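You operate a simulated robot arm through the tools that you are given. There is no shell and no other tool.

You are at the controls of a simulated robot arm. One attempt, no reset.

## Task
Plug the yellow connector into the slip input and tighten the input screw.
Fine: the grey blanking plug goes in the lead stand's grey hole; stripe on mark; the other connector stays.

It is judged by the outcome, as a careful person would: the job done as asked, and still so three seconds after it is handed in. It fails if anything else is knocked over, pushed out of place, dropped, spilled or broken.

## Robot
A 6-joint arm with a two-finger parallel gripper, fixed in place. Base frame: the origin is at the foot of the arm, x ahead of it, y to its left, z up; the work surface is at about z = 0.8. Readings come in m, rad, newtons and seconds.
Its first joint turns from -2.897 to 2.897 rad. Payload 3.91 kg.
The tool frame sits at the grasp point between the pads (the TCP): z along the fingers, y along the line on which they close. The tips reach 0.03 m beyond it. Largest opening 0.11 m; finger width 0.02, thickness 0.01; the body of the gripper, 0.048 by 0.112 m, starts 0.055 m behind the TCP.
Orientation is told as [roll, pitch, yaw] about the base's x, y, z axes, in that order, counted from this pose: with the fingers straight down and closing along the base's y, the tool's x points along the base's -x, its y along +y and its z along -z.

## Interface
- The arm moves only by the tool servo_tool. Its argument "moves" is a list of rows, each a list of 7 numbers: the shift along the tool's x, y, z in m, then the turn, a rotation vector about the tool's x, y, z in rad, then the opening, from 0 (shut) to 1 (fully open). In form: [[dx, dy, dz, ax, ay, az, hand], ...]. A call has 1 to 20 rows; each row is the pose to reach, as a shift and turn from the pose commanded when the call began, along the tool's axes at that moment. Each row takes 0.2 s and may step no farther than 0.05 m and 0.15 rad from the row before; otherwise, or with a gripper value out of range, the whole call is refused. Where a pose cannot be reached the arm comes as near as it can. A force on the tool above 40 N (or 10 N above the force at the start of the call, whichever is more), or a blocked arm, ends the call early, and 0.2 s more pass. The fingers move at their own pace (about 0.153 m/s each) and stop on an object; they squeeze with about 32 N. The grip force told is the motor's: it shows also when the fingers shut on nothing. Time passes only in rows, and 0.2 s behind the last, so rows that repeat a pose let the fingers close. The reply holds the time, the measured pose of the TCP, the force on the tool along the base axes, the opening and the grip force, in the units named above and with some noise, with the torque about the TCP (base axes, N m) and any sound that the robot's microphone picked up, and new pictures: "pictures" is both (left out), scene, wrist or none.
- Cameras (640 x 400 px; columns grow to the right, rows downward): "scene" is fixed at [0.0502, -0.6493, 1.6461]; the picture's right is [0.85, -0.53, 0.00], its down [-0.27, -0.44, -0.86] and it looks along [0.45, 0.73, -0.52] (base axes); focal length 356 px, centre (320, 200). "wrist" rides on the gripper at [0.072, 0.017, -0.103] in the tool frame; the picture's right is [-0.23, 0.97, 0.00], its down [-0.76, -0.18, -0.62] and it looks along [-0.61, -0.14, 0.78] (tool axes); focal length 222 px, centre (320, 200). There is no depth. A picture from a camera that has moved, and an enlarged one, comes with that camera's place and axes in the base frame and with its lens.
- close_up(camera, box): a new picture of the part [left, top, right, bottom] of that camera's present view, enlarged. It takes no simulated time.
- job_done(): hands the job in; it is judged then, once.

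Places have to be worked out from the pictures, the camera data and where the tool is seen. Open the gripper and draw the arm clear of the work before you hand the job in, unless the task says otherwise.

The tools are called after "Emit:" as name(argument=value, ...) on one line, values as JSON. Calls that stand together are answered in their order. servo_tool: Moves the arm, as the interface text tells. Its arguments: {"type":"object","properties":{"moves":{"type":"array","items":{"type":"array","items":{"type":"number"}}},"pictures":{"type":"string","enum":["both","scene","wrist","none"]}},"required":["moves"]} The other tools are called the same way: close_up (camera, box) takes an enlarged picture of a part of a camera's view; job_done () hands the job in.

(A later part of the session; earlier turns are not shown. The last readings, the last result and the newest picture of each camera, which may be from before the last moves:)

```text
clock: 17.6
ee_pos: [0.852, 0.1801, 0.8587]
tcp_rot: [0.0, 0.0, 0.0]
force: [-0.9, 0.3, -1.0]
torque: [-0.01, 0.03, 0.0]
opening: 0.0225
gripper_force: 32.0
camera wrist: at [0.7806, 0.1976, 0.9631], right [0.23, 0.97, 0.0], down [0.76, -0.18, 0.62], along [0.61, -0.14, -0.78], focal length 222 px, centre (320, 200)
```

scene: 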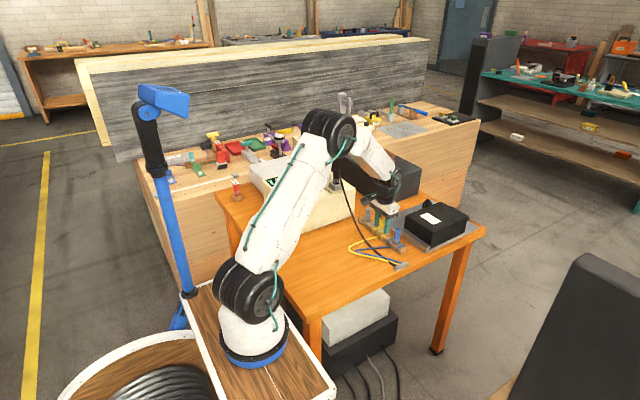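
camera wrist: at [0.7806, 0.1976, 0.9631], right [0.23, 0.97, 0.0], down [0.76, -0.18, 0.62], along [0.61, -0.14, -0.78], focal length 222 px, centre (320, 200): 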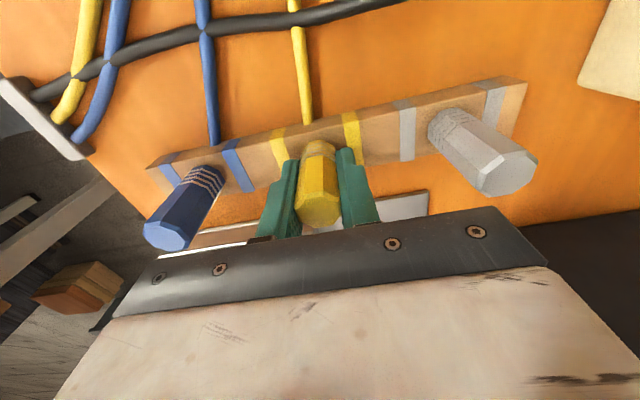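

Gripped with no side load. I'll pull straight up gradually and watch the force and the lead.

Emit:
servo_tool(moves=[[0, 0, -0.004, 0, 0, 0, 0], [0, 0, -0.01, 0, 0, 0, 0], [0, 0, -0.02, 0, 0, 0, 0], [0, 0, -0.035, 0, 0, 0, 0], [0, 0, -0.06, 0, 0, 0, 0], [0, 0, -0.09, 0, 0, 0, 0]])

Emit:
close_up(camera="scene", box=[330, 170, 430, 260])

Emit:
close_up(camera="wrist", box=[200, 60, 440, 210])

```text
clock: 19.0
ee_pos: [0.8543, 0.18, 0.9501]
tcp_rot: [-0.001, -0.001, -0.001]
force: [0.2, -0.1, -0.1]
torque: [-0.02, 0.01, 0.0]
opening: 0.0224
gripper_force: 31.7
camera wrist: at [0.7814, 0.1978, 1.0537], right [0.23, 0.97, 0.0], down [0.76, -0.18, 0.62], along [0.61, -0.14, -0.78], focal length 222 px, centre (320, 200)
```

scene: 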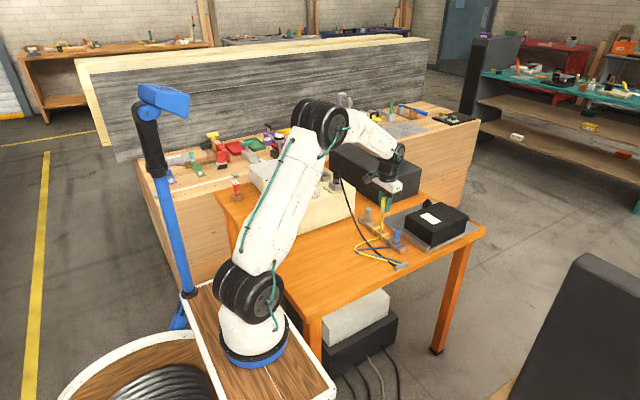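
wrist: 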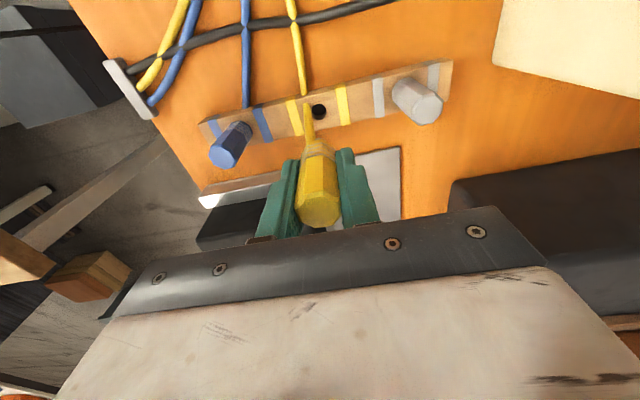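

```text
4.44 times, centred on (380, 215) of scene
camera zoom: at [0.0502, -0.6493, 1.6461], right [0.85, -0.53, 0.0], down [-0.27, -0.44, -0.86], along [0.45, 0.73, -0.52], focal length 1585 px, centre (53, 133)
```

zoom: 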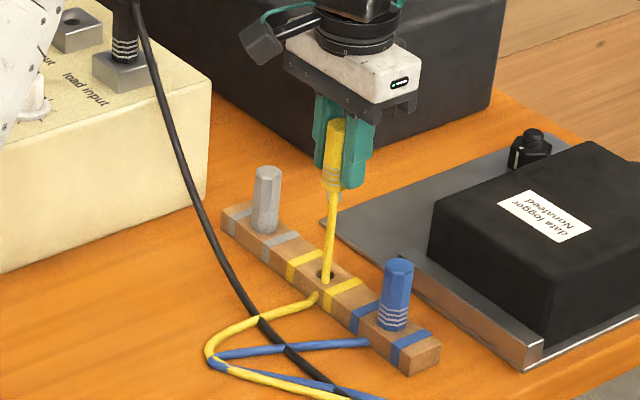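

```text
2.67 times, centred on (320, 135) of wrist
camera zoom: at [0.7814, 0.1978, 1.0537], right [0.23, 0.97, 0.0], down [0.76, -0.18, 0.62], along [0.61, -0.14, -0.78], focal length 592 px, centre (320, 373)
```

zoom: 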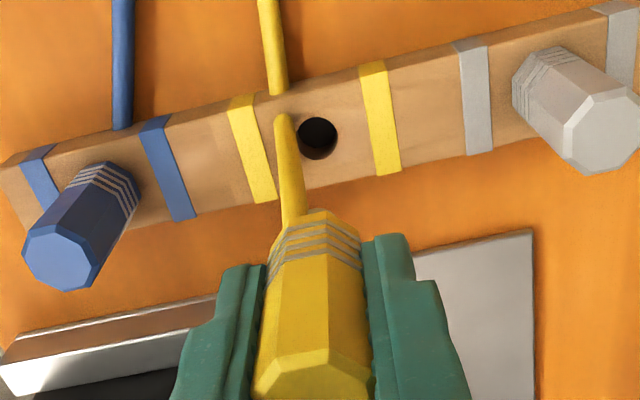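

The yellow connector is free with its lead trailing and no force on the tool. I'll lift high and check whether the lead has slack before crossing.

Emit:
servo_tool(moves=[[0, 0.0, -0.045, 0, 0, 0, 0], [0, 0.0, -0.09, 0, 0, 0, 0], [0, 0.0, -0.135, 0, 0, 0, 0], [0, 0.0, -0.18, 0, 0, 0, 0], [0.01, 0.045, -0.18, 0, 0, 0, 0], [0.02, 0.09, -0.18, 0, 0, 0, 0]])

Emit:
close_up(camera="scene", box=[310, 150, 430, 270])

```text
clock: 20.4
ee_pos: [0.8319, 0.2706, 1.129]
tcp_rot: [-0.001, 0.0, -0.001]
force: [-0.6, -0.6, 0.0]
torque: [0.05, 0.06, -0.03]
opening: 0.0223
gripper_force: 31.6
camera wrist: at [0.7606, 0.2871, 1.2332], right [0.23, 0.97, 0.0], down [0.76, -0.18, 0.62], along [0.61, -0.14, -0.78], focal length 222 px, centre (320, 200)
```

scene: 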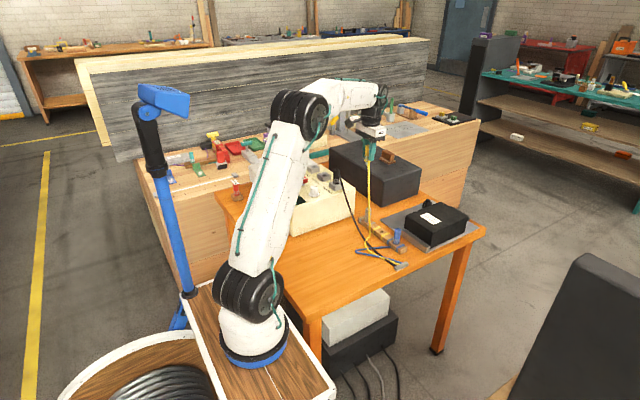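
wrist: 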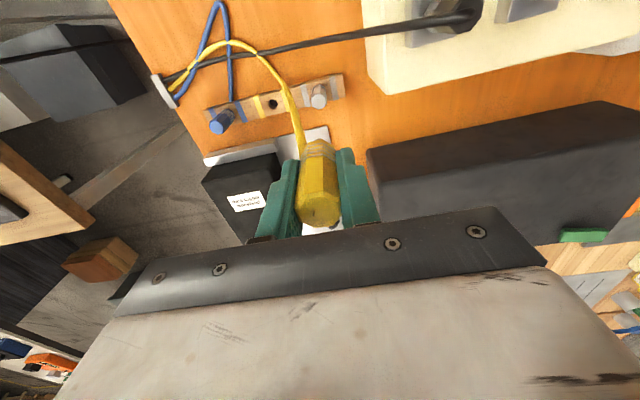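

```text
3.33 times, centred on (370, 210) of scene
camera zoom: at [0.0502, -0.6493, 1.6461], right [0.85, -0.53, 0.0], down [-0.27, -0.44, -0.86], along [0.45, 0.73, -0.52], focal length 1188 px, centre (153, 167)
```

zoom: 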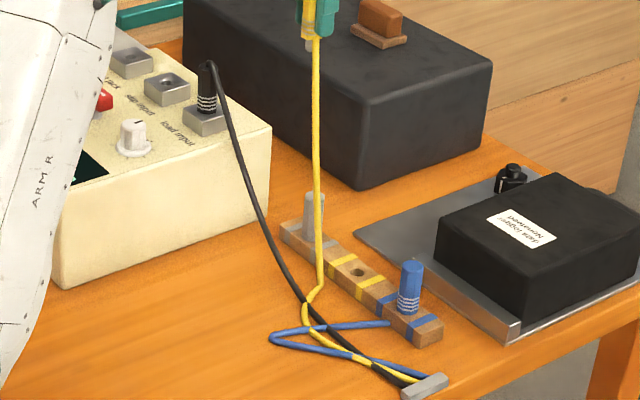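

The lead follows freely with no pull on the tool. I'll carry on at this height to directly above the slip socket, then come down partway.

Emit:
servo_tool(moves=[[0.01, 0.04, -0.01, 0, 0, 0, 0], [0.02, 0.08, -0.01, 0, 0, 0, 0], [0.03, 0.12, -0.01, 0, 0, 0, 0], [0.04, 0.165, -0.01, 0, 0, 0, 0], [0.0491, 0.205, -0.005, 0, 0, 0, 0], [0.0491, 0.2163, 0.02, 0, 0, 0, 0], [0.0491, 0.2163, 0.055, 0, 0, 0, 0], [0.0491, 0.2163, 0.08, 0, 0, 0, 0], [0.0491, 0.2163, 0.08, 0, 0, 0, 0]])

Emit:
close_up(camera="scene", box=[290, 130, 430, 270])

Emit:
close_up(camera="wrist", box=[200, 60, 440, 210])

```text
clock: 22.4
ee_pos: [0.7806, 0.4891, 1.0484]
tcp_rot: [0.001, -0.001, 0.0]
force: [1.1, -0.2, -1.0]
torque: [0.0, 0.0, 0.01]
opening: 0.0224
gripper_force: 32.5
camera wrist: at [0.7088, 0.506, 1.1527], right [0.23, 0.97, 0.0], down [0.76, -0.18, 0.62], along [0.61, -0.14, -0.78], focal length 222 px, centre (320, 200)
```

scene: 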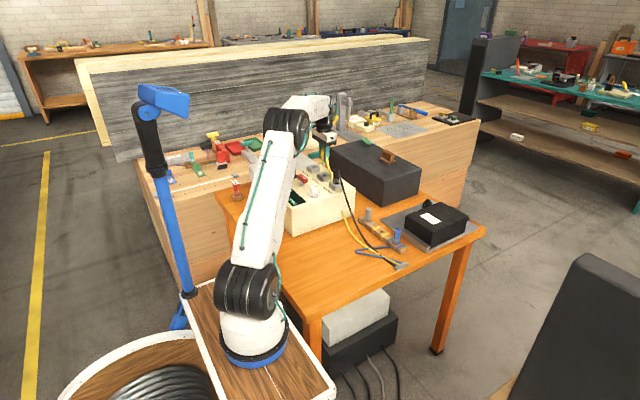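
wrist: 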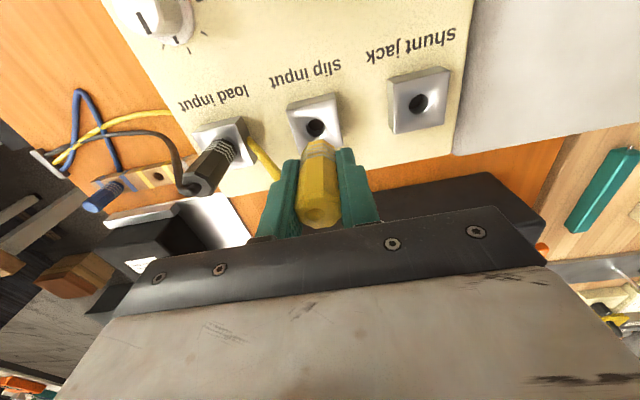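

```text
2.86 times, centred on (360, 200) of scene
camera zoom: at [0.0502, -0.6493, 1.6461], right [0.85, -0.53, 0.0], down [-0.27, -0.44, -0.86], along [0.45, 0.73, -0.52], focal length 1019 px, centre (206, 200)
```

zoom: 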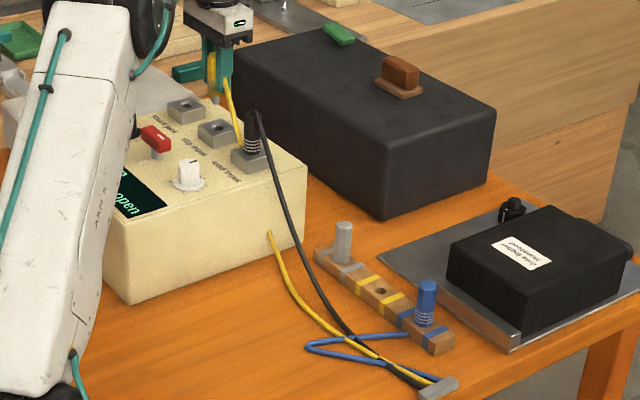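

```text
2.67 times, centred on (320, 135) of wrist
camera zoom: at [0.7088, 0.506, 1.1527], right [0.23, 0.97, 0.0], down [0.76, -0.18, 0.62], along [0.61, -0.14, -0.78], focal length 592 px, centre (320, 373)
```

zoom: 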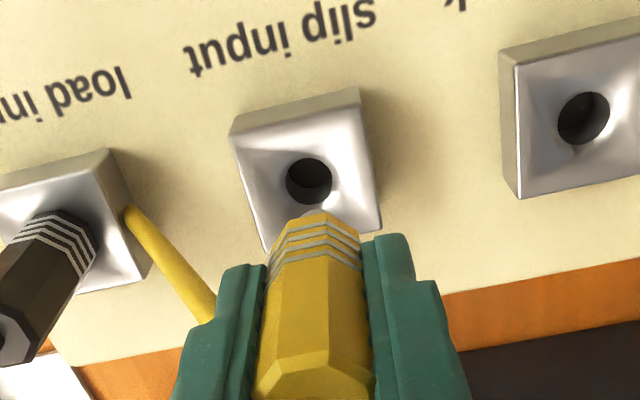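

The pin is nearly over the hole, but the reading shows the arm about 3 mm off its commanded position, probably still settling after the swing. I'll wait a moment and re-read.

Emit:
servo_tool(moves=[[0, 0, 0, 0, 0, 0, 0], [0, 0, 0, 0, 0, 0, 0], [0, 0, 0, 0, 0, 0, 0]], pictures="wrist")

Emit:
close_up(camera="wrist", box=[200, 60, 440, 210])

```text
clock: 23.2
ee_pos: [0.7803, 0.4879, 1.049]
tcp_rot: [0.001, 0.0, 0.001]
force: [0.0, 0.1, 0.3]
torque: [0.02, 0.01, 0.03]
opening: 0.0227
gripper_force: 32.2
camera wrist: at [0.7089, 0.5058, 1.153], right [0.23, 0.97, 0.0], down [0.76, -0.18, 0.62], along [0.61, -0.14, -0.78], focal length 222 px, centre (320, 200)
```

wrist: 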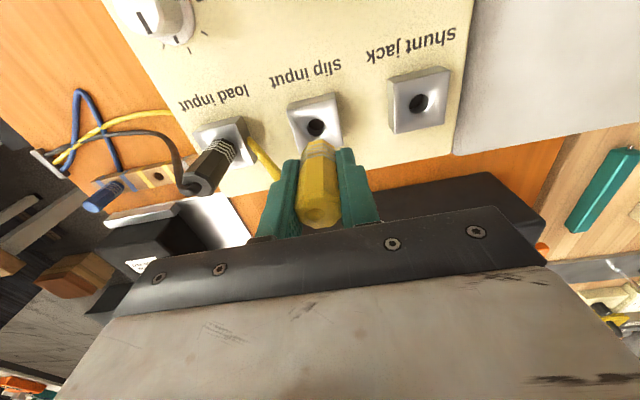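

```text
2.67 times, centred on (320, 135) of wrist
camera zoom: at [0.7089, 0.5058, 1.153], right [0.23, 0.97, 0.0], down [0.76, -0.18, 0.62], along [0.61, -0.14, -0.78], focal length 592 px, centre (320, 373)
```

zoom: 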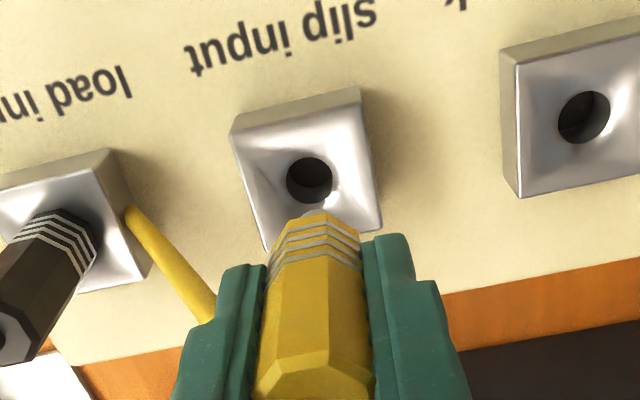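

It is settled, but at (0.781, 0.4885), while the hole measures about (0.784, 0.485). I'll correct by those 3 mm using the readings, descend to just above the socket, and re-check.

Emit:
servo_tool(moves=[[-0.0032, -0.0035, 0.01, 0, 0, 0, 0], [-0.0032, -0.0035, 0.027, 0, 0, 0, 0], [-0.0032, -0.0035, 0.027, 0, 0, 0, 0]], pictures="wrist")

Emit:
close_up(camera="wrist", box=[200, 60, 440, 210])

Emit:
close_up(camera="scene", box=[300, 140, 360, 190])

```text
clock: 24.0
ee_pos: [0.7859, 0.4838, 1.0217]
tcp_rot: [-0.001, 0.001, 0.0]
force: [-0.4, -1.0, -0.8]
torque: [0.01, -0.01, 0.02]
opening: 0.0222
gripper_force: 31.3
camera wrist: at [0.7128, 0.501, 1.1257], right [0.23, 0.97, 0.0], down [0.76, -0.18, 0.62], along [0.61, -0.14, -0.78], focal length 222 px, centre (320, 200)
```

wrist: 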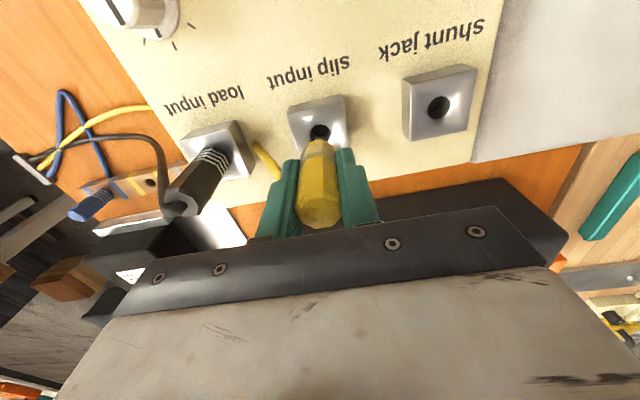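

```text
2.67 times, centred on (320, 135) of wrist
camera zoom: at [0.7128, 0.501, 1.1257], right [0.23, 0.97, 0.0], down [0.76, -0.18, 0.62], along [0.61, -0.14, -0.78], focal length 592 px, centre (320, 373)
```

zoom: 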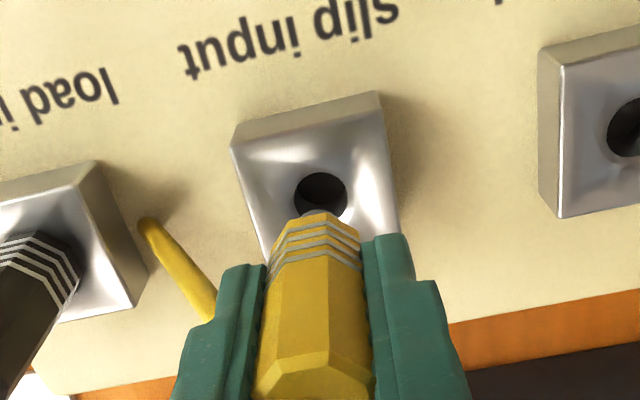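

```text
8.00 times, centred on (330, 165) of scene
camera zoom: at [0.0502, -0.6493, 1.6461], right [0.85, -0.53, 0.0], down [-0.27, -0.44, -0.86], along [0.45, 0.73, -0.52], focal length 2852 px, centre (240, 480)
```

zoom: 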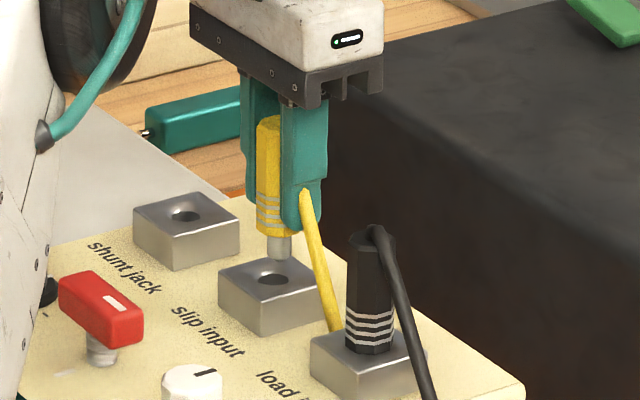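

The scene view shows the pin about 3 mm to the right of the hole, so I overshot slightly. I'll move back 1.3 mm in x and +1.5 mm in y and lower a little.

Emit:
servo_tool(moves=[[0.0013, 0.0015, 0.0, 0, 0, 0, 0], [0.0013, 0.0015, 0.006, 0, 0, 0, 0], [0.0013, 0.0015, 0.006, 0, 0, 0, 0]], pictures="wrist")

Emit:
close_up(camera="wrist", box=[260, 90, 380, 165])

Emit:
close_up(camera="scene", box=[315, 155, 347, 185])

```text
clock: 24.8
ee_pos: [0.7848, 0.4864, 1.0162]
tcp_rot: [0.0, -0.001, 0.0]
force: [1.2, 0.9, -0.6]
torque: [0.0, 0.04, -0.02]
opening: 0.0223
gripper_force: 31.9
camera wrist: at [0.7129, 0.5035, 1.12], right [0.23, 0.97, 0.0], down [0.76, -0.18, 0.62], along [0.61, -0.14, -0.78], focal length 222 px, centre (320, 200)
```

wrist: 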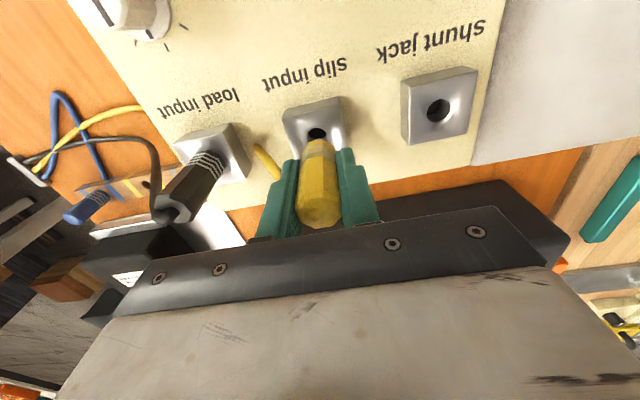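

```text
5.33 times, centred on (320, 128) of wrist
camera zoom: at [0.7129, 0.5035, 1.12], right [0.23, 0.97, 0.0], down [0.76, -0.18, 0.62], along [0.61, -0.14, -0.78], focal length 1185 px, centre (320, 587)
```

zoom: 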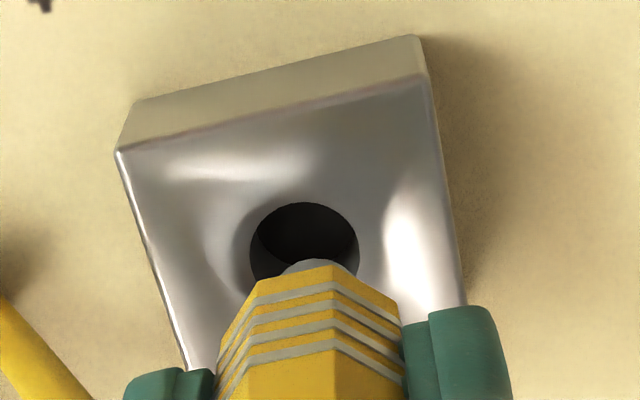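

```text
13.33 times, centred on (331, 170) of scene
camera zoom: at [0.0502, -0.6493, 1.6461], right [0.85, -0.53, 0.0], down [-0.27, -0.44, -0.86], along [0.45, 0.73, -0.52], focal length 4754 px, centre (173, 600)
```

zoom: 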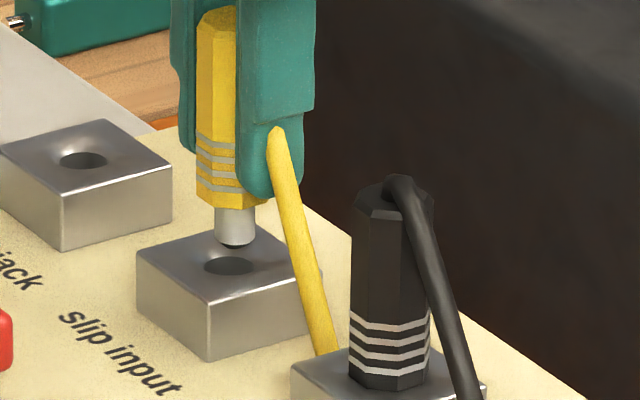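

In the zoomed scene view the pin is still about 2.5 mm toward +x of the hole, and the wrist view agrees. I'll shift -2.6 mm in x and -1 mm in y, then look again.

Emit:
servo_tool(moves=[[0.0026, -0.0011, 0.0, 0, 0, 0, 0], [0.0026, -0.0011, 0.0, 0, 0, 0, 0], [0.0026, -0.0011, 0.0, 0, 0, 0, 0]], pictures="wrist")

Emit:
close_up(camera="wrist", box=[260, 90, 380, 165])

Emit:
close_up(camera="scene", box=[315, 155, 347, 185])

```text
clock: 25.6
ee_pos: [0.7827, 0.4845, 1.0158]
tcp_rot: [0.001, 0.001, 0.0]
force: [1.1, 0.1, -1.3]
torque: [-0.04, 0.01, 0.01]
opening: 0.0224
gripper_force: 31.8
camera wrist: at [0.7107, 0.5019, 1.1205], right [0.23, 0.97, 0.0], down [0.76, -0.18, 0.62], along [0.61, -0.14, -0.78], focal length 222 px, centre (320, 200)
```

wrist: 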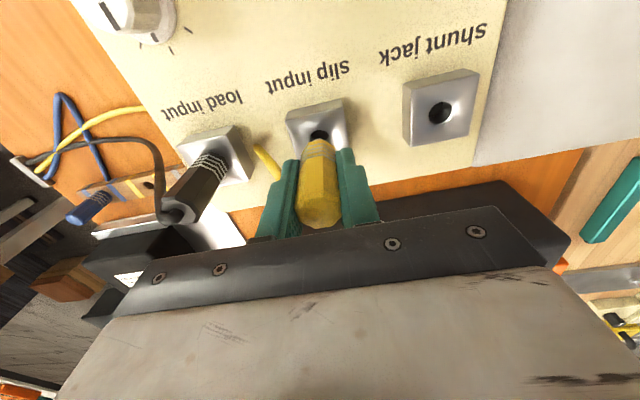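

```text
5.33 times, centred on (320, 128) of wrist
camera zoom: at [0.7107, 0.5019, 1.1205], right [0.23, 0.97, 0.0], down [0.76, -0.18, 0.62], along [0.61, -0.14, -0.78], focal length 1185 px, centre (320, 587)
```

zoom: 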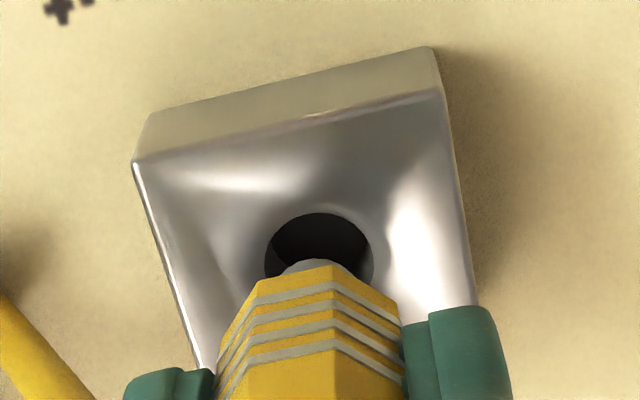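

```text
13.33 times, centred on (331, 170) of scene
camera zoom: at [0.0502, -0.6493, 1.6461], right [0.85, -0.53, 0.0], down [-0.27, -0.44, -0.86], along [0.45, 0.73, -0.52], focal length 4754 px, centre (173, 600)
```

zoom: 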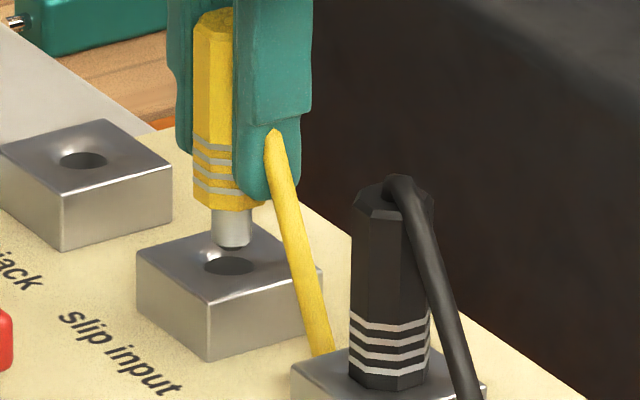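

The pin is now centred in the wrist view and within about 1 mm in the scene view. I'll nudge 0.8 mm and push it in slowly towards the seated height of about z 0.994.

Emit:
servo_tool(moves=[[0.0008, 0.0, 0.004, 0, 0, 0, 0], [0.0008, 0.0, 0.008, 0, 0, 0, 0], [0.0008, 0.0, 0.012, 0, 0, 0, 0], [0.0008, 0.0, 0.016, 0, 0, 0, 0], [0.0008, 0.0, 0.019, 0, 0, 0, 0], [0.0008, 0.0, 0.021, 0, 0, 0, 0]])

Emit:
close_up(camera="wrist", box=[260, 90, 380, 165])

Emit:
close_up(camera="scene", box=[315, 155, 347, 185])

```text
clock: 27.0
ee_pos: [0.7823, 0.4846, 0.9952]
tcp_rot: [0.0, 0.0, -0.001]
force: [0.4, -1.8, 3.7]
torque: [-0.02, -0.01, 0.01]
opening: 0.0223
gripper_force: 31.4
camera wrist: at [0.7096, 0.5009, 1.0997], right [0.23, 0.97, 0.0], down [0.76, -0.18, 0.62], along [0.61, -0.14, -0.78], focal length 222 px, centre (320, 200)
```

scene: 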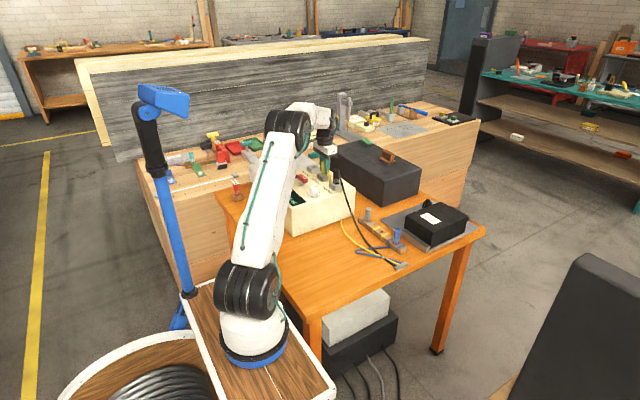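
wrist: 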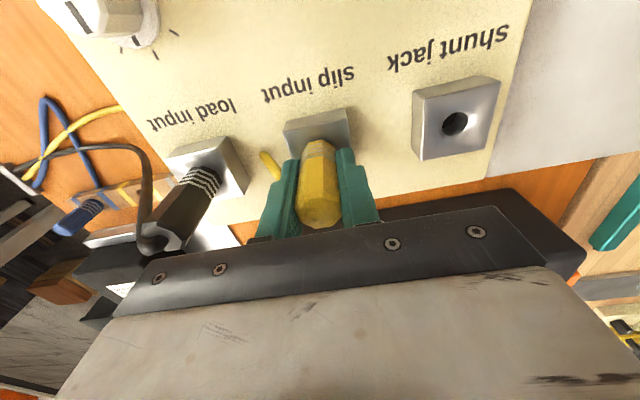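

```text
5.33 times, centred on (320, 128) of wrist
camera zoom: at [0.7096, 0.5009, 1.0997], right [0.23, 0.97, 0.0], down [0.76, -0.18, 0.62], along [0.61, -0.14, -0.78], focal length 1185 px, centre (320, 587)
```

zoom: 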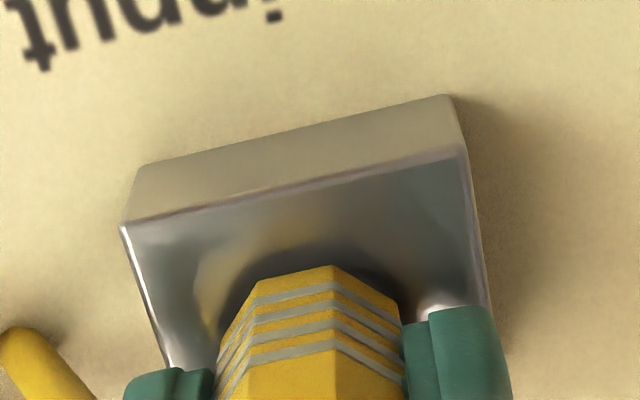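

```text
13.33 times, centred on (331, 170) of scene
camera zoom: at [0.0502, -0.6493, 1.6461], right [0.85, -0.53, 0.0], down [-0.27, -0.44, -0.86], along [0.45, 0.73, -0.52], focal length 4754 px, centre (173, 600)
```

zoom: 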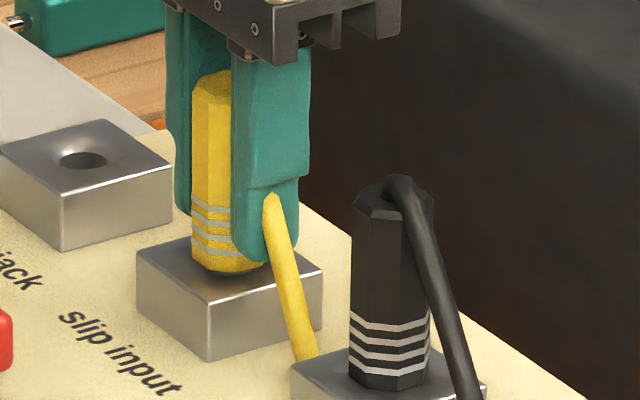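

The pin has entered the hole with little resistance, and the base is about 2 mm above the block. I'll press down further in small steps until it bottoms.

Emit:
servo_tool(moves=[[0, 0, 0.0015, 0, 0, 0, 0], [0, 0, 0.003, 0, 0, 0, 0], [0, 0, 0.0045, 0, 0, 0, 0], [0, 0, 0.0045, 0, 0, 0, 0]])

Emit:
close_up(camera="scene", box=[315, 155, 347, 185])

```text
clock: 28.0
ee_pos: [0.7806, 0.4837, 0.993]
tcp_rot: [0.0, -0.002, 0.002]
force: [3.0, 2.3, 28.4]
torque: [-0.01, 0.03, 0.03]
opening: 0.0227
gripper_force: 32.1
camera wrist: at [0.7094, 0.5007, 1.0964], right [0.23, 0.97, 0.0], down [0.76, -0.18, 0.62], along [0.61, -0.14, -0.78], focal length 222 px, centre (320, 200)
```

scene: 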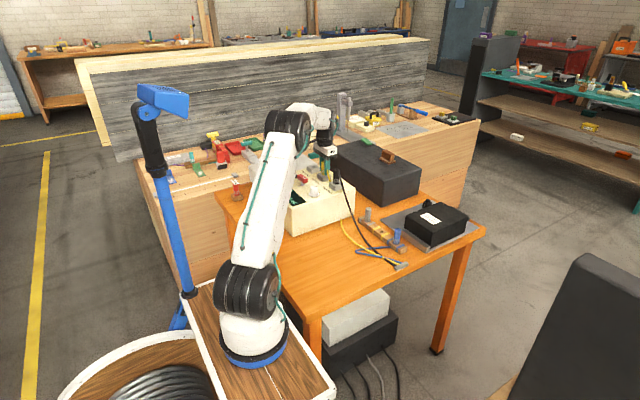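
wrist: 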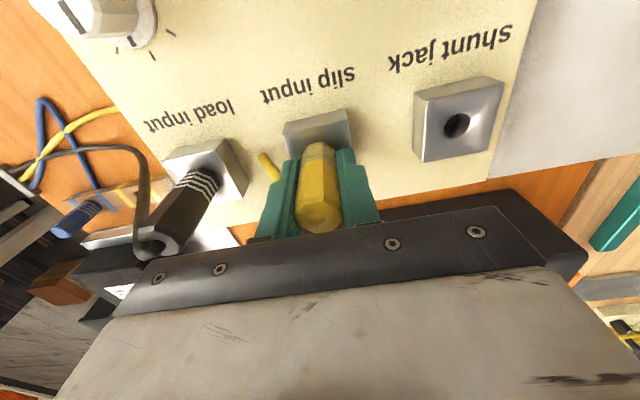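

```text
13.33 times, centred on (331, 170) of scene
camera zoom: at [0.0502, -0.6493, 1.6461], right [0.85, -0.53, 0.0], down [-0.27, -0.44, -0.86], along [0.45, 0.73, -0.52], focal length 4754 px, centre (173, 600)
```

zoom: 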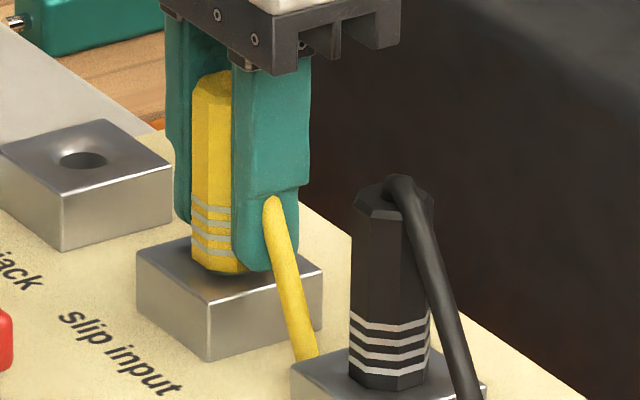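

The fingers moved down but the plug's top hardly changed in the scene view, so it has either bottomed or is sticking. I'll check the display and compare the seating with the earlier grey plug.

Emit:
close_up(camera="scene", box=[280, 170, 340, 215])

Emit:
close_up(camera="scene", box=[300, 155, 350, 190])

Emit:
close_up(camera="wrist", box=[260, 90, 380, 165])

```text
8.89 times, centred on (310, 192) of scene
camera zoom: at [0.0502, -0.6493, 1.6461], right [0.85, -0.53, 0.0], down [-0.27, -0.44, -0.86], along [0.45, 0.73, -0.52], focal length 3169 px, centre (409, 267)
```

zoom: 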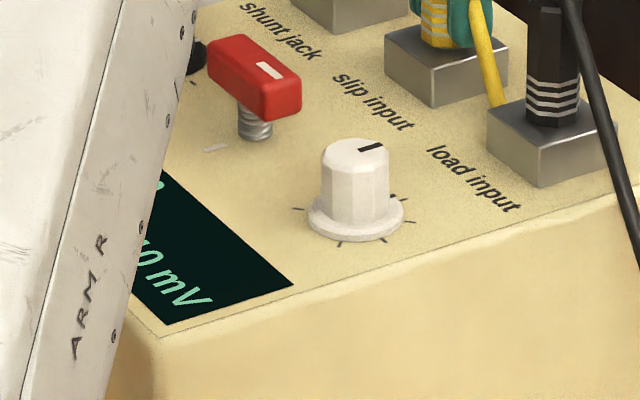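

```text
11.43 times, centred on (325, 172) of scene
camera zoom: at [0.0502, -0.6493, 1.6461], right [0.85, -0.53, 0.0], down [-0.27, -0.44, -0.86], along [0.45, 0.73, -0.52], focal length 4075 px, centre (263, 514)
```

zoom: 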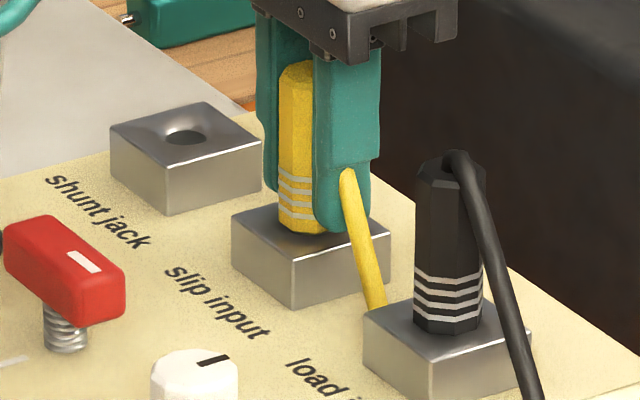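

```text
5.33 times, centred on (320, 128) of wrist
camera zoom: at [0.7094, 0.5007, 1.0964], right [0.23, 0.97, 0.0], down [0.76, -0.18, 0.62], along [0.61, -0.14, -0.78], focal length 1185 px, centre (320, 587)
```

zoom: 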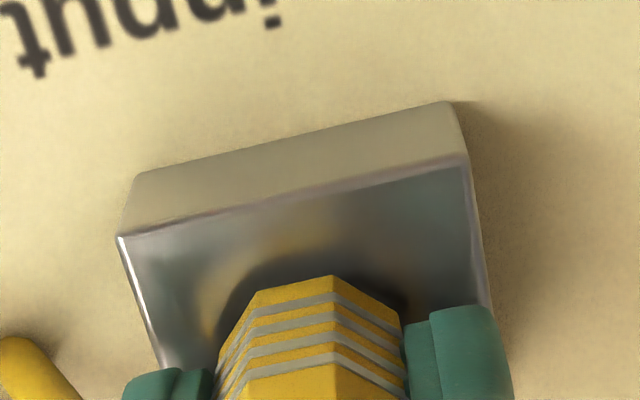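

The display now ends in "0 mV" instead of "slip open", and in the same zoom the plug's top and base match where the seated grey plug was. So it is seated; I'll ease off the load, open, and rise.

Emit:
servo_tool(moves=[[0, 0, -0.002, 0, 0, 0, 0], [0, 0, -0.002, 0, 0, 0, 0.4], [0, 0, -0.002, 0, 0, 0, 0.4], [0, 0, -0.03, 0, 0, 0, 0.4], [0, 0, -0.07, 0, 0, 0, 0.4], [0, 0, -0.1, 0, 0, 0, 0.4]])

Emit:
close_up(camera="scene", box=[300, 155, 350, 190])

Emit:
close_up(camera="wrist", box=[200, 0, 440, 150])

```text
clock: 29.4
ee_pos: [0.7831, 0.4823, 1.0902]
tcp_rot: [-0.001, 0.0, -0.001]
force: [1.1, 0.3, 0.0]
torque: [-0.04, -0.01, 0.01]
opening: 0.0441
gripper_force: 0.0
camera wrist: at [0.7106, 0.5, 1.194], right [0.23, 0.97, 0.0], down [0.76, -0.18, 0.62], along [0.61, -0.14, -0.78], focal length 222 px, centre (320, 200)
```

scene: 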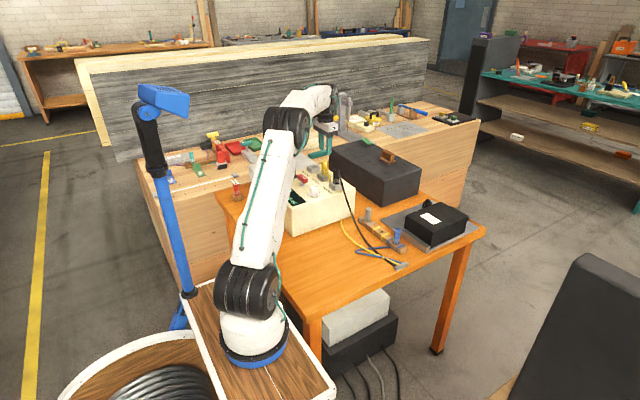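
wrist: 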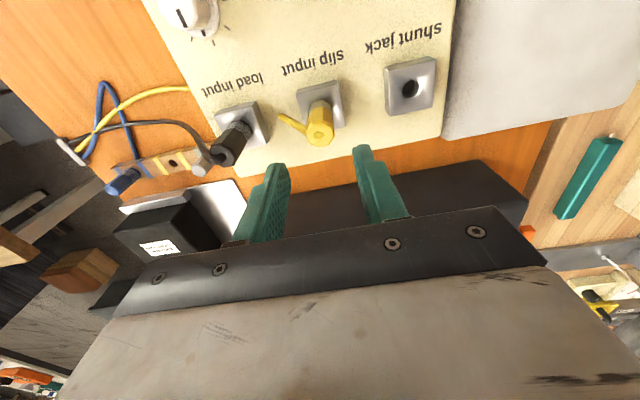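

```text
11.43 times, centred on (325, 172) of scene
camera zoom: at [0.0502, -0.6493, 1.6461], right [0.85, -0.53, 0.0], down [-0.27, -0.44, -0.86], along [0.45, 0.73, -0.52], focal length 4075 px, centre (263, 514)
```

zoom: 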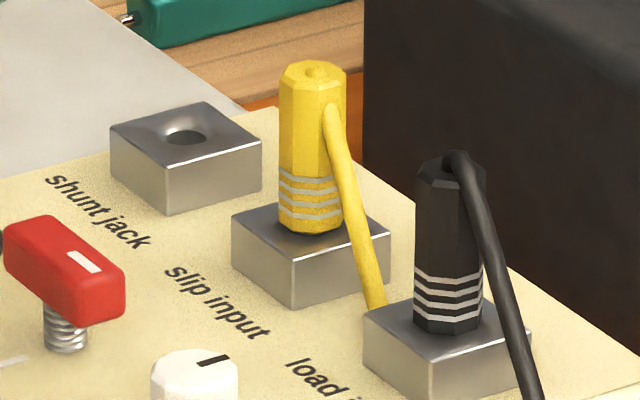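

```text
2.67 times, centred on (320, 75) of wrist
camera zoom: at [0.7106, 0.5, 1.194], right [0.23, 0.97, 0.0], down [0.76, -0.18, 0.62], along [0.61, -0.14, -0.78], focal length 592 px, centre (320, 533)
```

zoom: 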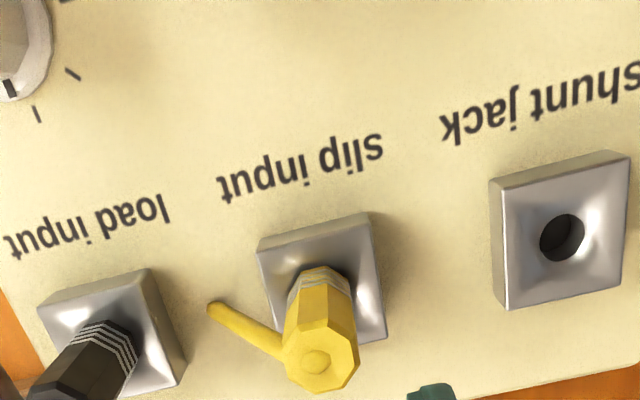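

After release the connector sits roughly 1–2 mm higher than the grey plug did, with a thin shadow under it. I'll close the fingers and press squarely on its top to seat it fully.

Emit:
servo_tool(moves=[[-0.001, 0.002, 0, 0, 0, 0, 0], [-0.001, 0.002, 0.01, 0, 0, 0, 0], [-0.001, 0.002, 0.03, 0, 0, 0, 0], [-0.001, 0.002, 0.036, 0, 0, 0, 0], [-0.001, 0.002, 0.036, 0, 0, 0, 0]])

Emit:
close_up(camera="scene", box=[300, 155, 350, 190])

Emit:
close_up(camera="wrist", box=[200, 60, 440, 210])

```text
clock: 30.6
ee_pos: [0.7836, 0.4834, 1.0543]
tcp_rot: [0.0, 0.001, -0.001]
force: [-0.2, -0.7, -0.4]
torque: [-0.02, -0.02, 0.0]
opening: 0.0
gripper_force: 32.1
camera wrist: at [0.7119, 0.5018, 1.1584], right [0.23, 0.97, 0.0], down [0.76, -0.18, 0.62], along [0.61, -0.14, -0.78], focal length 222 px, centre (320, 200)
```

scene: 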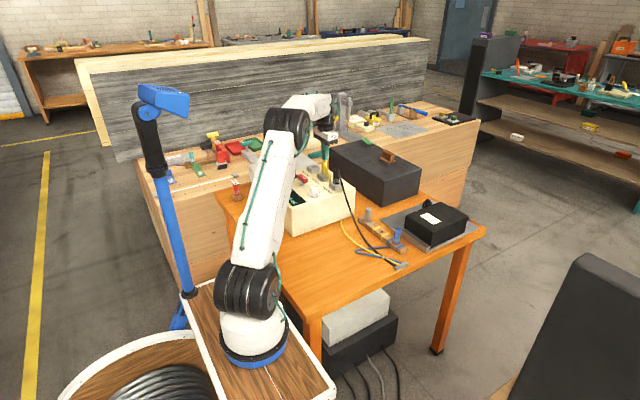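
wrist: 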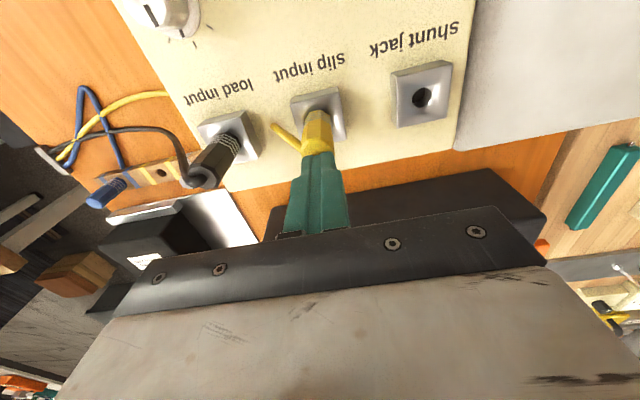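

```text
11.43 times, centred on (325, 172) of scene
camera zoom: at [0.0502, -0.6493, 1.6461], right [0.85, -0.53, 0.0], down [-0.27, -0.44, -0.86], along [0.45, 0.73, -0.52], focal length 4075 px, centre (263, 514)
```

zoom: 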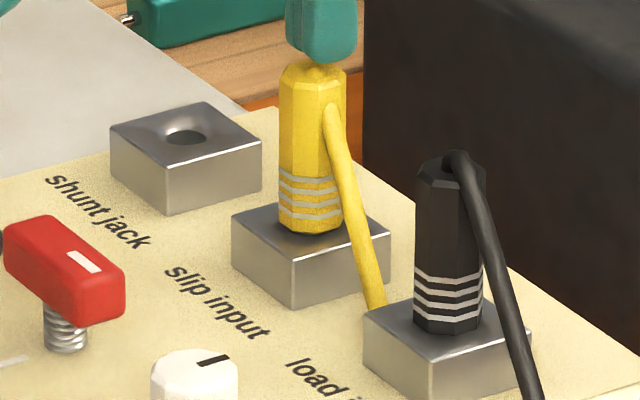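

```text
2.67 times, centred on (320, 135) of wrist
camera zoom: at [0.7119, 0.5018, 1.1584], right [0.23, 0.97, 0.0], down [0.76, -0.18, 0.62], along [0.61, -0.14, -0.78], focal length 592 px, centre (320, 373)
```

zoom: 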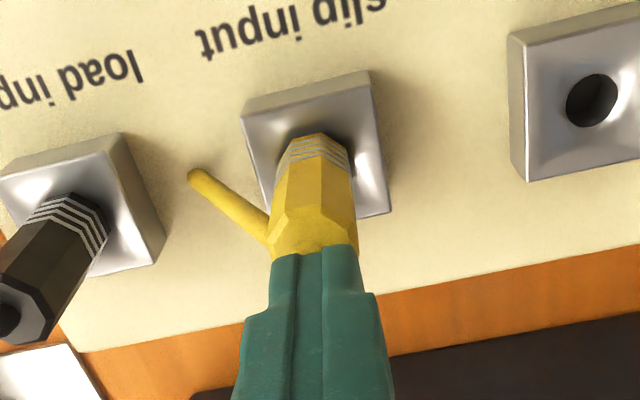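

The closed tips are about 3 mm to the +x side of the plug axis and just above it. I'll centre them and press down gently in small steps.

Emit:
servo_tool(moves=[[0.003, 0.0005, 0.0, 0, 0, 0, 0], [0.003, 0.0005, 0.005, 0, 0, 0, 0], [0.003, 0.0005, 0.008, 0, 0, 0, 0], [0.003, 0.0005, 0.01, 0, 0, 0, 0], [0.003, 0.0005, 0.011, 0, 0, 0, 0], [0.003, 0.0005, 0.012, 0, 0, 0, 0], [0.003, 0.0005, 0.013, 0, 0, 0, 0]], pictures="wrist")

Emit:
close_up(camera="scene", box=[300, 155, 350, 190])

```text
clock: 32.0
ee_pos: [0.7813, 0.4857, 1.0491]
tcp_rot: [0.005, -0.007, 0.0]
force: [-2.8, -2.2, 8.4]
torque: [-0.1, 0.15, 0.0]
opening: 0.0
gripper_force: 32.2
stopped in row 6: the force on the tool passed its limit at 42 N (the readings are from after the stop); the commanded pose is now the measured one
camera wrist: at [0.708, 0.5026, 1.1527], right [0.23, 0.97, 0.01], down [0.76, -0.18, 0.63], along [0.61, -0.14, -0.78], focal length 222 px, centre (320, 200)
```

wrist: 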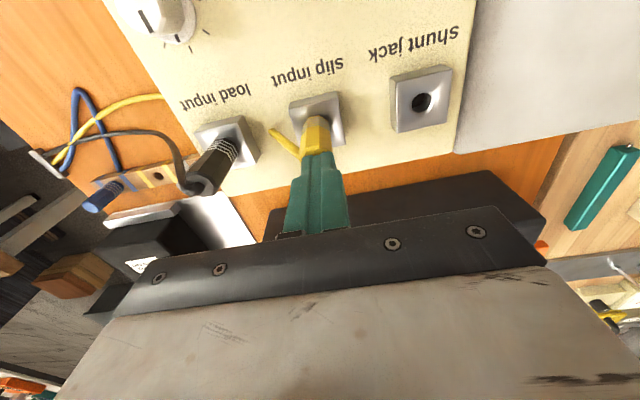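

```text
11.43 times, centred on (325, 172) of scene
camera zoom: at [0.0502, -0.6493, 1.6461], right [0.85, -0.53, 0.0], down [-0.27, -0.44, -0.86], along [0.45, 0.73, -0.52], focal length 4075 px, centre (263, 514)
```

zoom: 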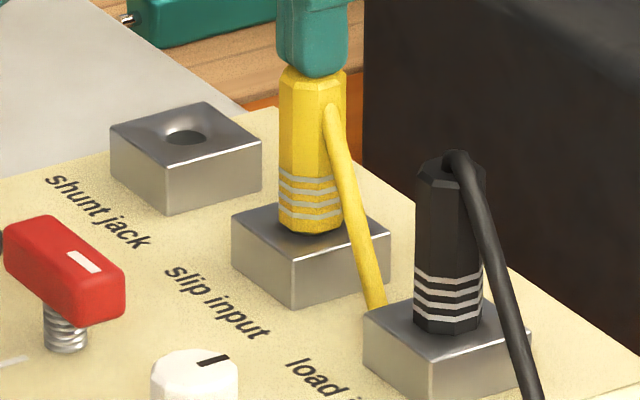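

Pressing at 42 N moved the connector no further. I'll back off and zoom in to compare its seating with the black load plug.

Emit:
servo_tool(moves=[[0, 0, -0.02, 0, 0, 0, 0], [0, 0, -0.06, 0, 0, 0, 0], [0, 0, -0.08, 0, 0, 0, 0.3], [0, 0, -0.08, 0, 0, 0, 0.3]], pictures="wrist")

Emit:
close_up(camera="scene", box=[317, 160, 345, 186])

Emit:
close_up(camera="wrist", box=[220, 60, 400, 170])

Emit:
close_up(camera="scene", box=[275, 160, 345, 215])

```text
clock: 33.0
ee_pos: [0.7791, 0.4866, 1.1281]
tcp_rot: [0.003, -0.006, -0.001]
force: [0.2, -0.1, 0.1]
torque: [0.01, 0.03, 0.0]
opening: 0.0328
gripper_force: 0.0
camera wrist: at [0.7067, 0.5026, 1.2322], right [0.23, 0.97, 0.01], down [0.76, -0.18, 0.63], along [0.61, -0.14, -0.78], focal length 222 px, centre (320, 200)
```

wrist: 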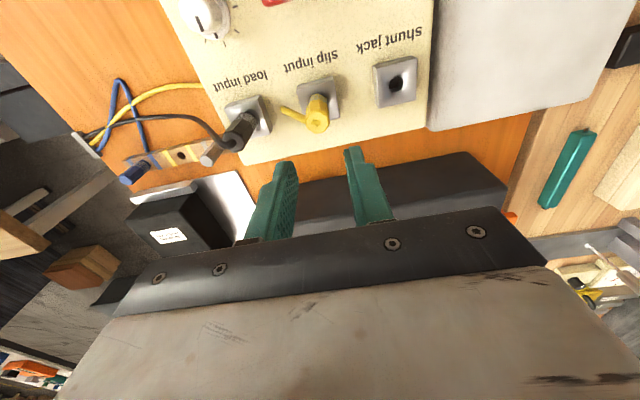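

```text
15.38 times, centred on (331, 173) of scene
camera zoom: at [0.0502, -0.6493, 1.6461], right [0.85, -0.53, 0.0], down [-0.27, -0.44, -0.86], along [0.45, 0.73, -0.52], focal length 5485 px, centre (151, 615)
```

zoom: 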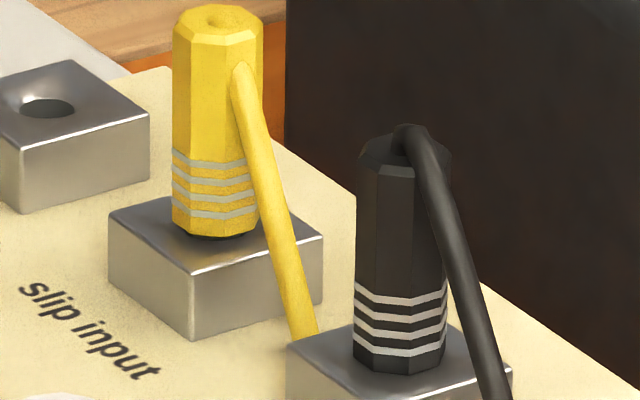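

```text
3.56 times, centred on (310, 115) of wrist
camera zoom: at [0.7067, 0.5026, 1.2322], right [0.23, 0.97, 0.01], down [0.76, -0.18, 0.63], along [0.61, -0.14, -0.78], focal length 790 px, centre (356, 502)
```

zoom: 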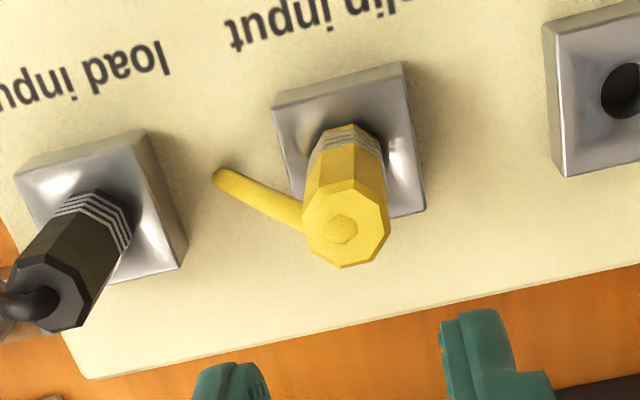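

```text
7.27 times, centred on (310, 188) of scene
camera zoom: at [0.0502, -0.6493, 1.6461], right [0.85, -0.53, 0.0], down [-0.27, -0.44, -0.86], along [0.45, 0.73, -0.52], focal length 2593 px, centre (393, 291)
```

zoom: 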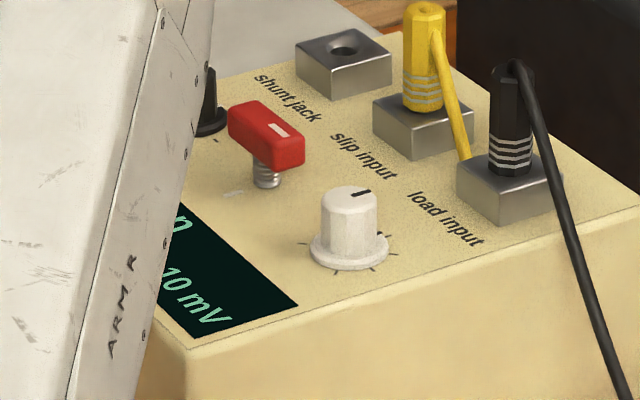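

The readout now shows a slip value ending in "10 mV", so contact is made, but a hairline gap remains under the body. I'll re-grip so the fingers centre on it, with the small tilt removed, and push it down once more to be sure.

Emit:
servo_tool(moves=[[-0.0045, 0, 0, 0.003, 0.006, 0, 0.4], [-0.0045, 0, 0.04, 0.003, 0.006, 0, 0.4], [-0.0045, 0, 0.08, 0.003, 0.006, 0, 0.4], [-0.0045, 0, 0.11, 0.003, 0.006, 0, 0.4], [-0.0045, 0, 0.13, 0.003, 0.006, 0, 0.4], [-0.0045, 0, 0.13, 0.003, 0.006, 0, 0.4]], pictures="wrist")

Emit:
close_up(camera="scene", box=[300, 155, 350, 190])

Emit:
close_up(camera="wrist", box=[200, 60, 440, 210])

```text
clock: 34.4
ee_pos: [0.7859, 0.4857, 0.9981]
tcp_rot: [0.002, -0.002, 0.0]
force: [0.5, -0.3, -1.5]
torque: [-0.02, -0.01, -0.01]
opening: 0.0442
gripper_force: 0.2
camera wrist: at [0.7142, 0.5031, 1.1029], right [0.23, 0.97, 0.0], down [0.76, -0.18, 0.62], along [0.61, -0.14, -0.78], focal length 222 px, centre (320, 200)
```

wrist: 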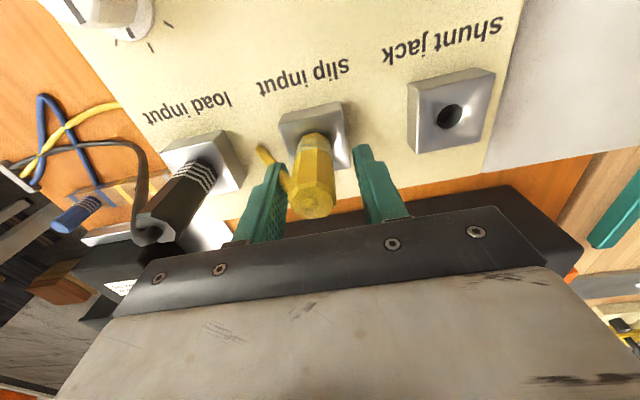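

```text
11.43 times, centred on (325, 172) of scene
camera zoom: at [0.0502, -0.6493, 1.6461], right [0.85, -0.53, 0.0], down [-0.27, -0.44, -0.86], along [0.45, 0.73, -0.52], focal length 4075 px, centre (263, 514)
```

zoom: 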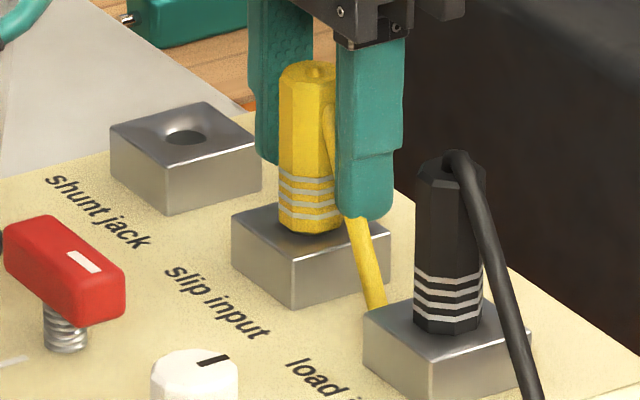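

```text
2.67 times, centred on (320, 135) of wrist
camera zoom: at [0.7142, 0.5031, 1.1029], right [0.23, 0.97, 0.0], down [0.76, -0.18, 0.62], along [0.61, -0.14, -0.78], focal length 592 px, centre (320, 373)
```

zoom: 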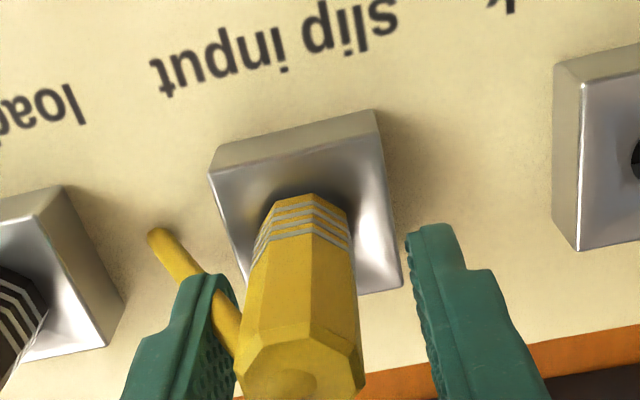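

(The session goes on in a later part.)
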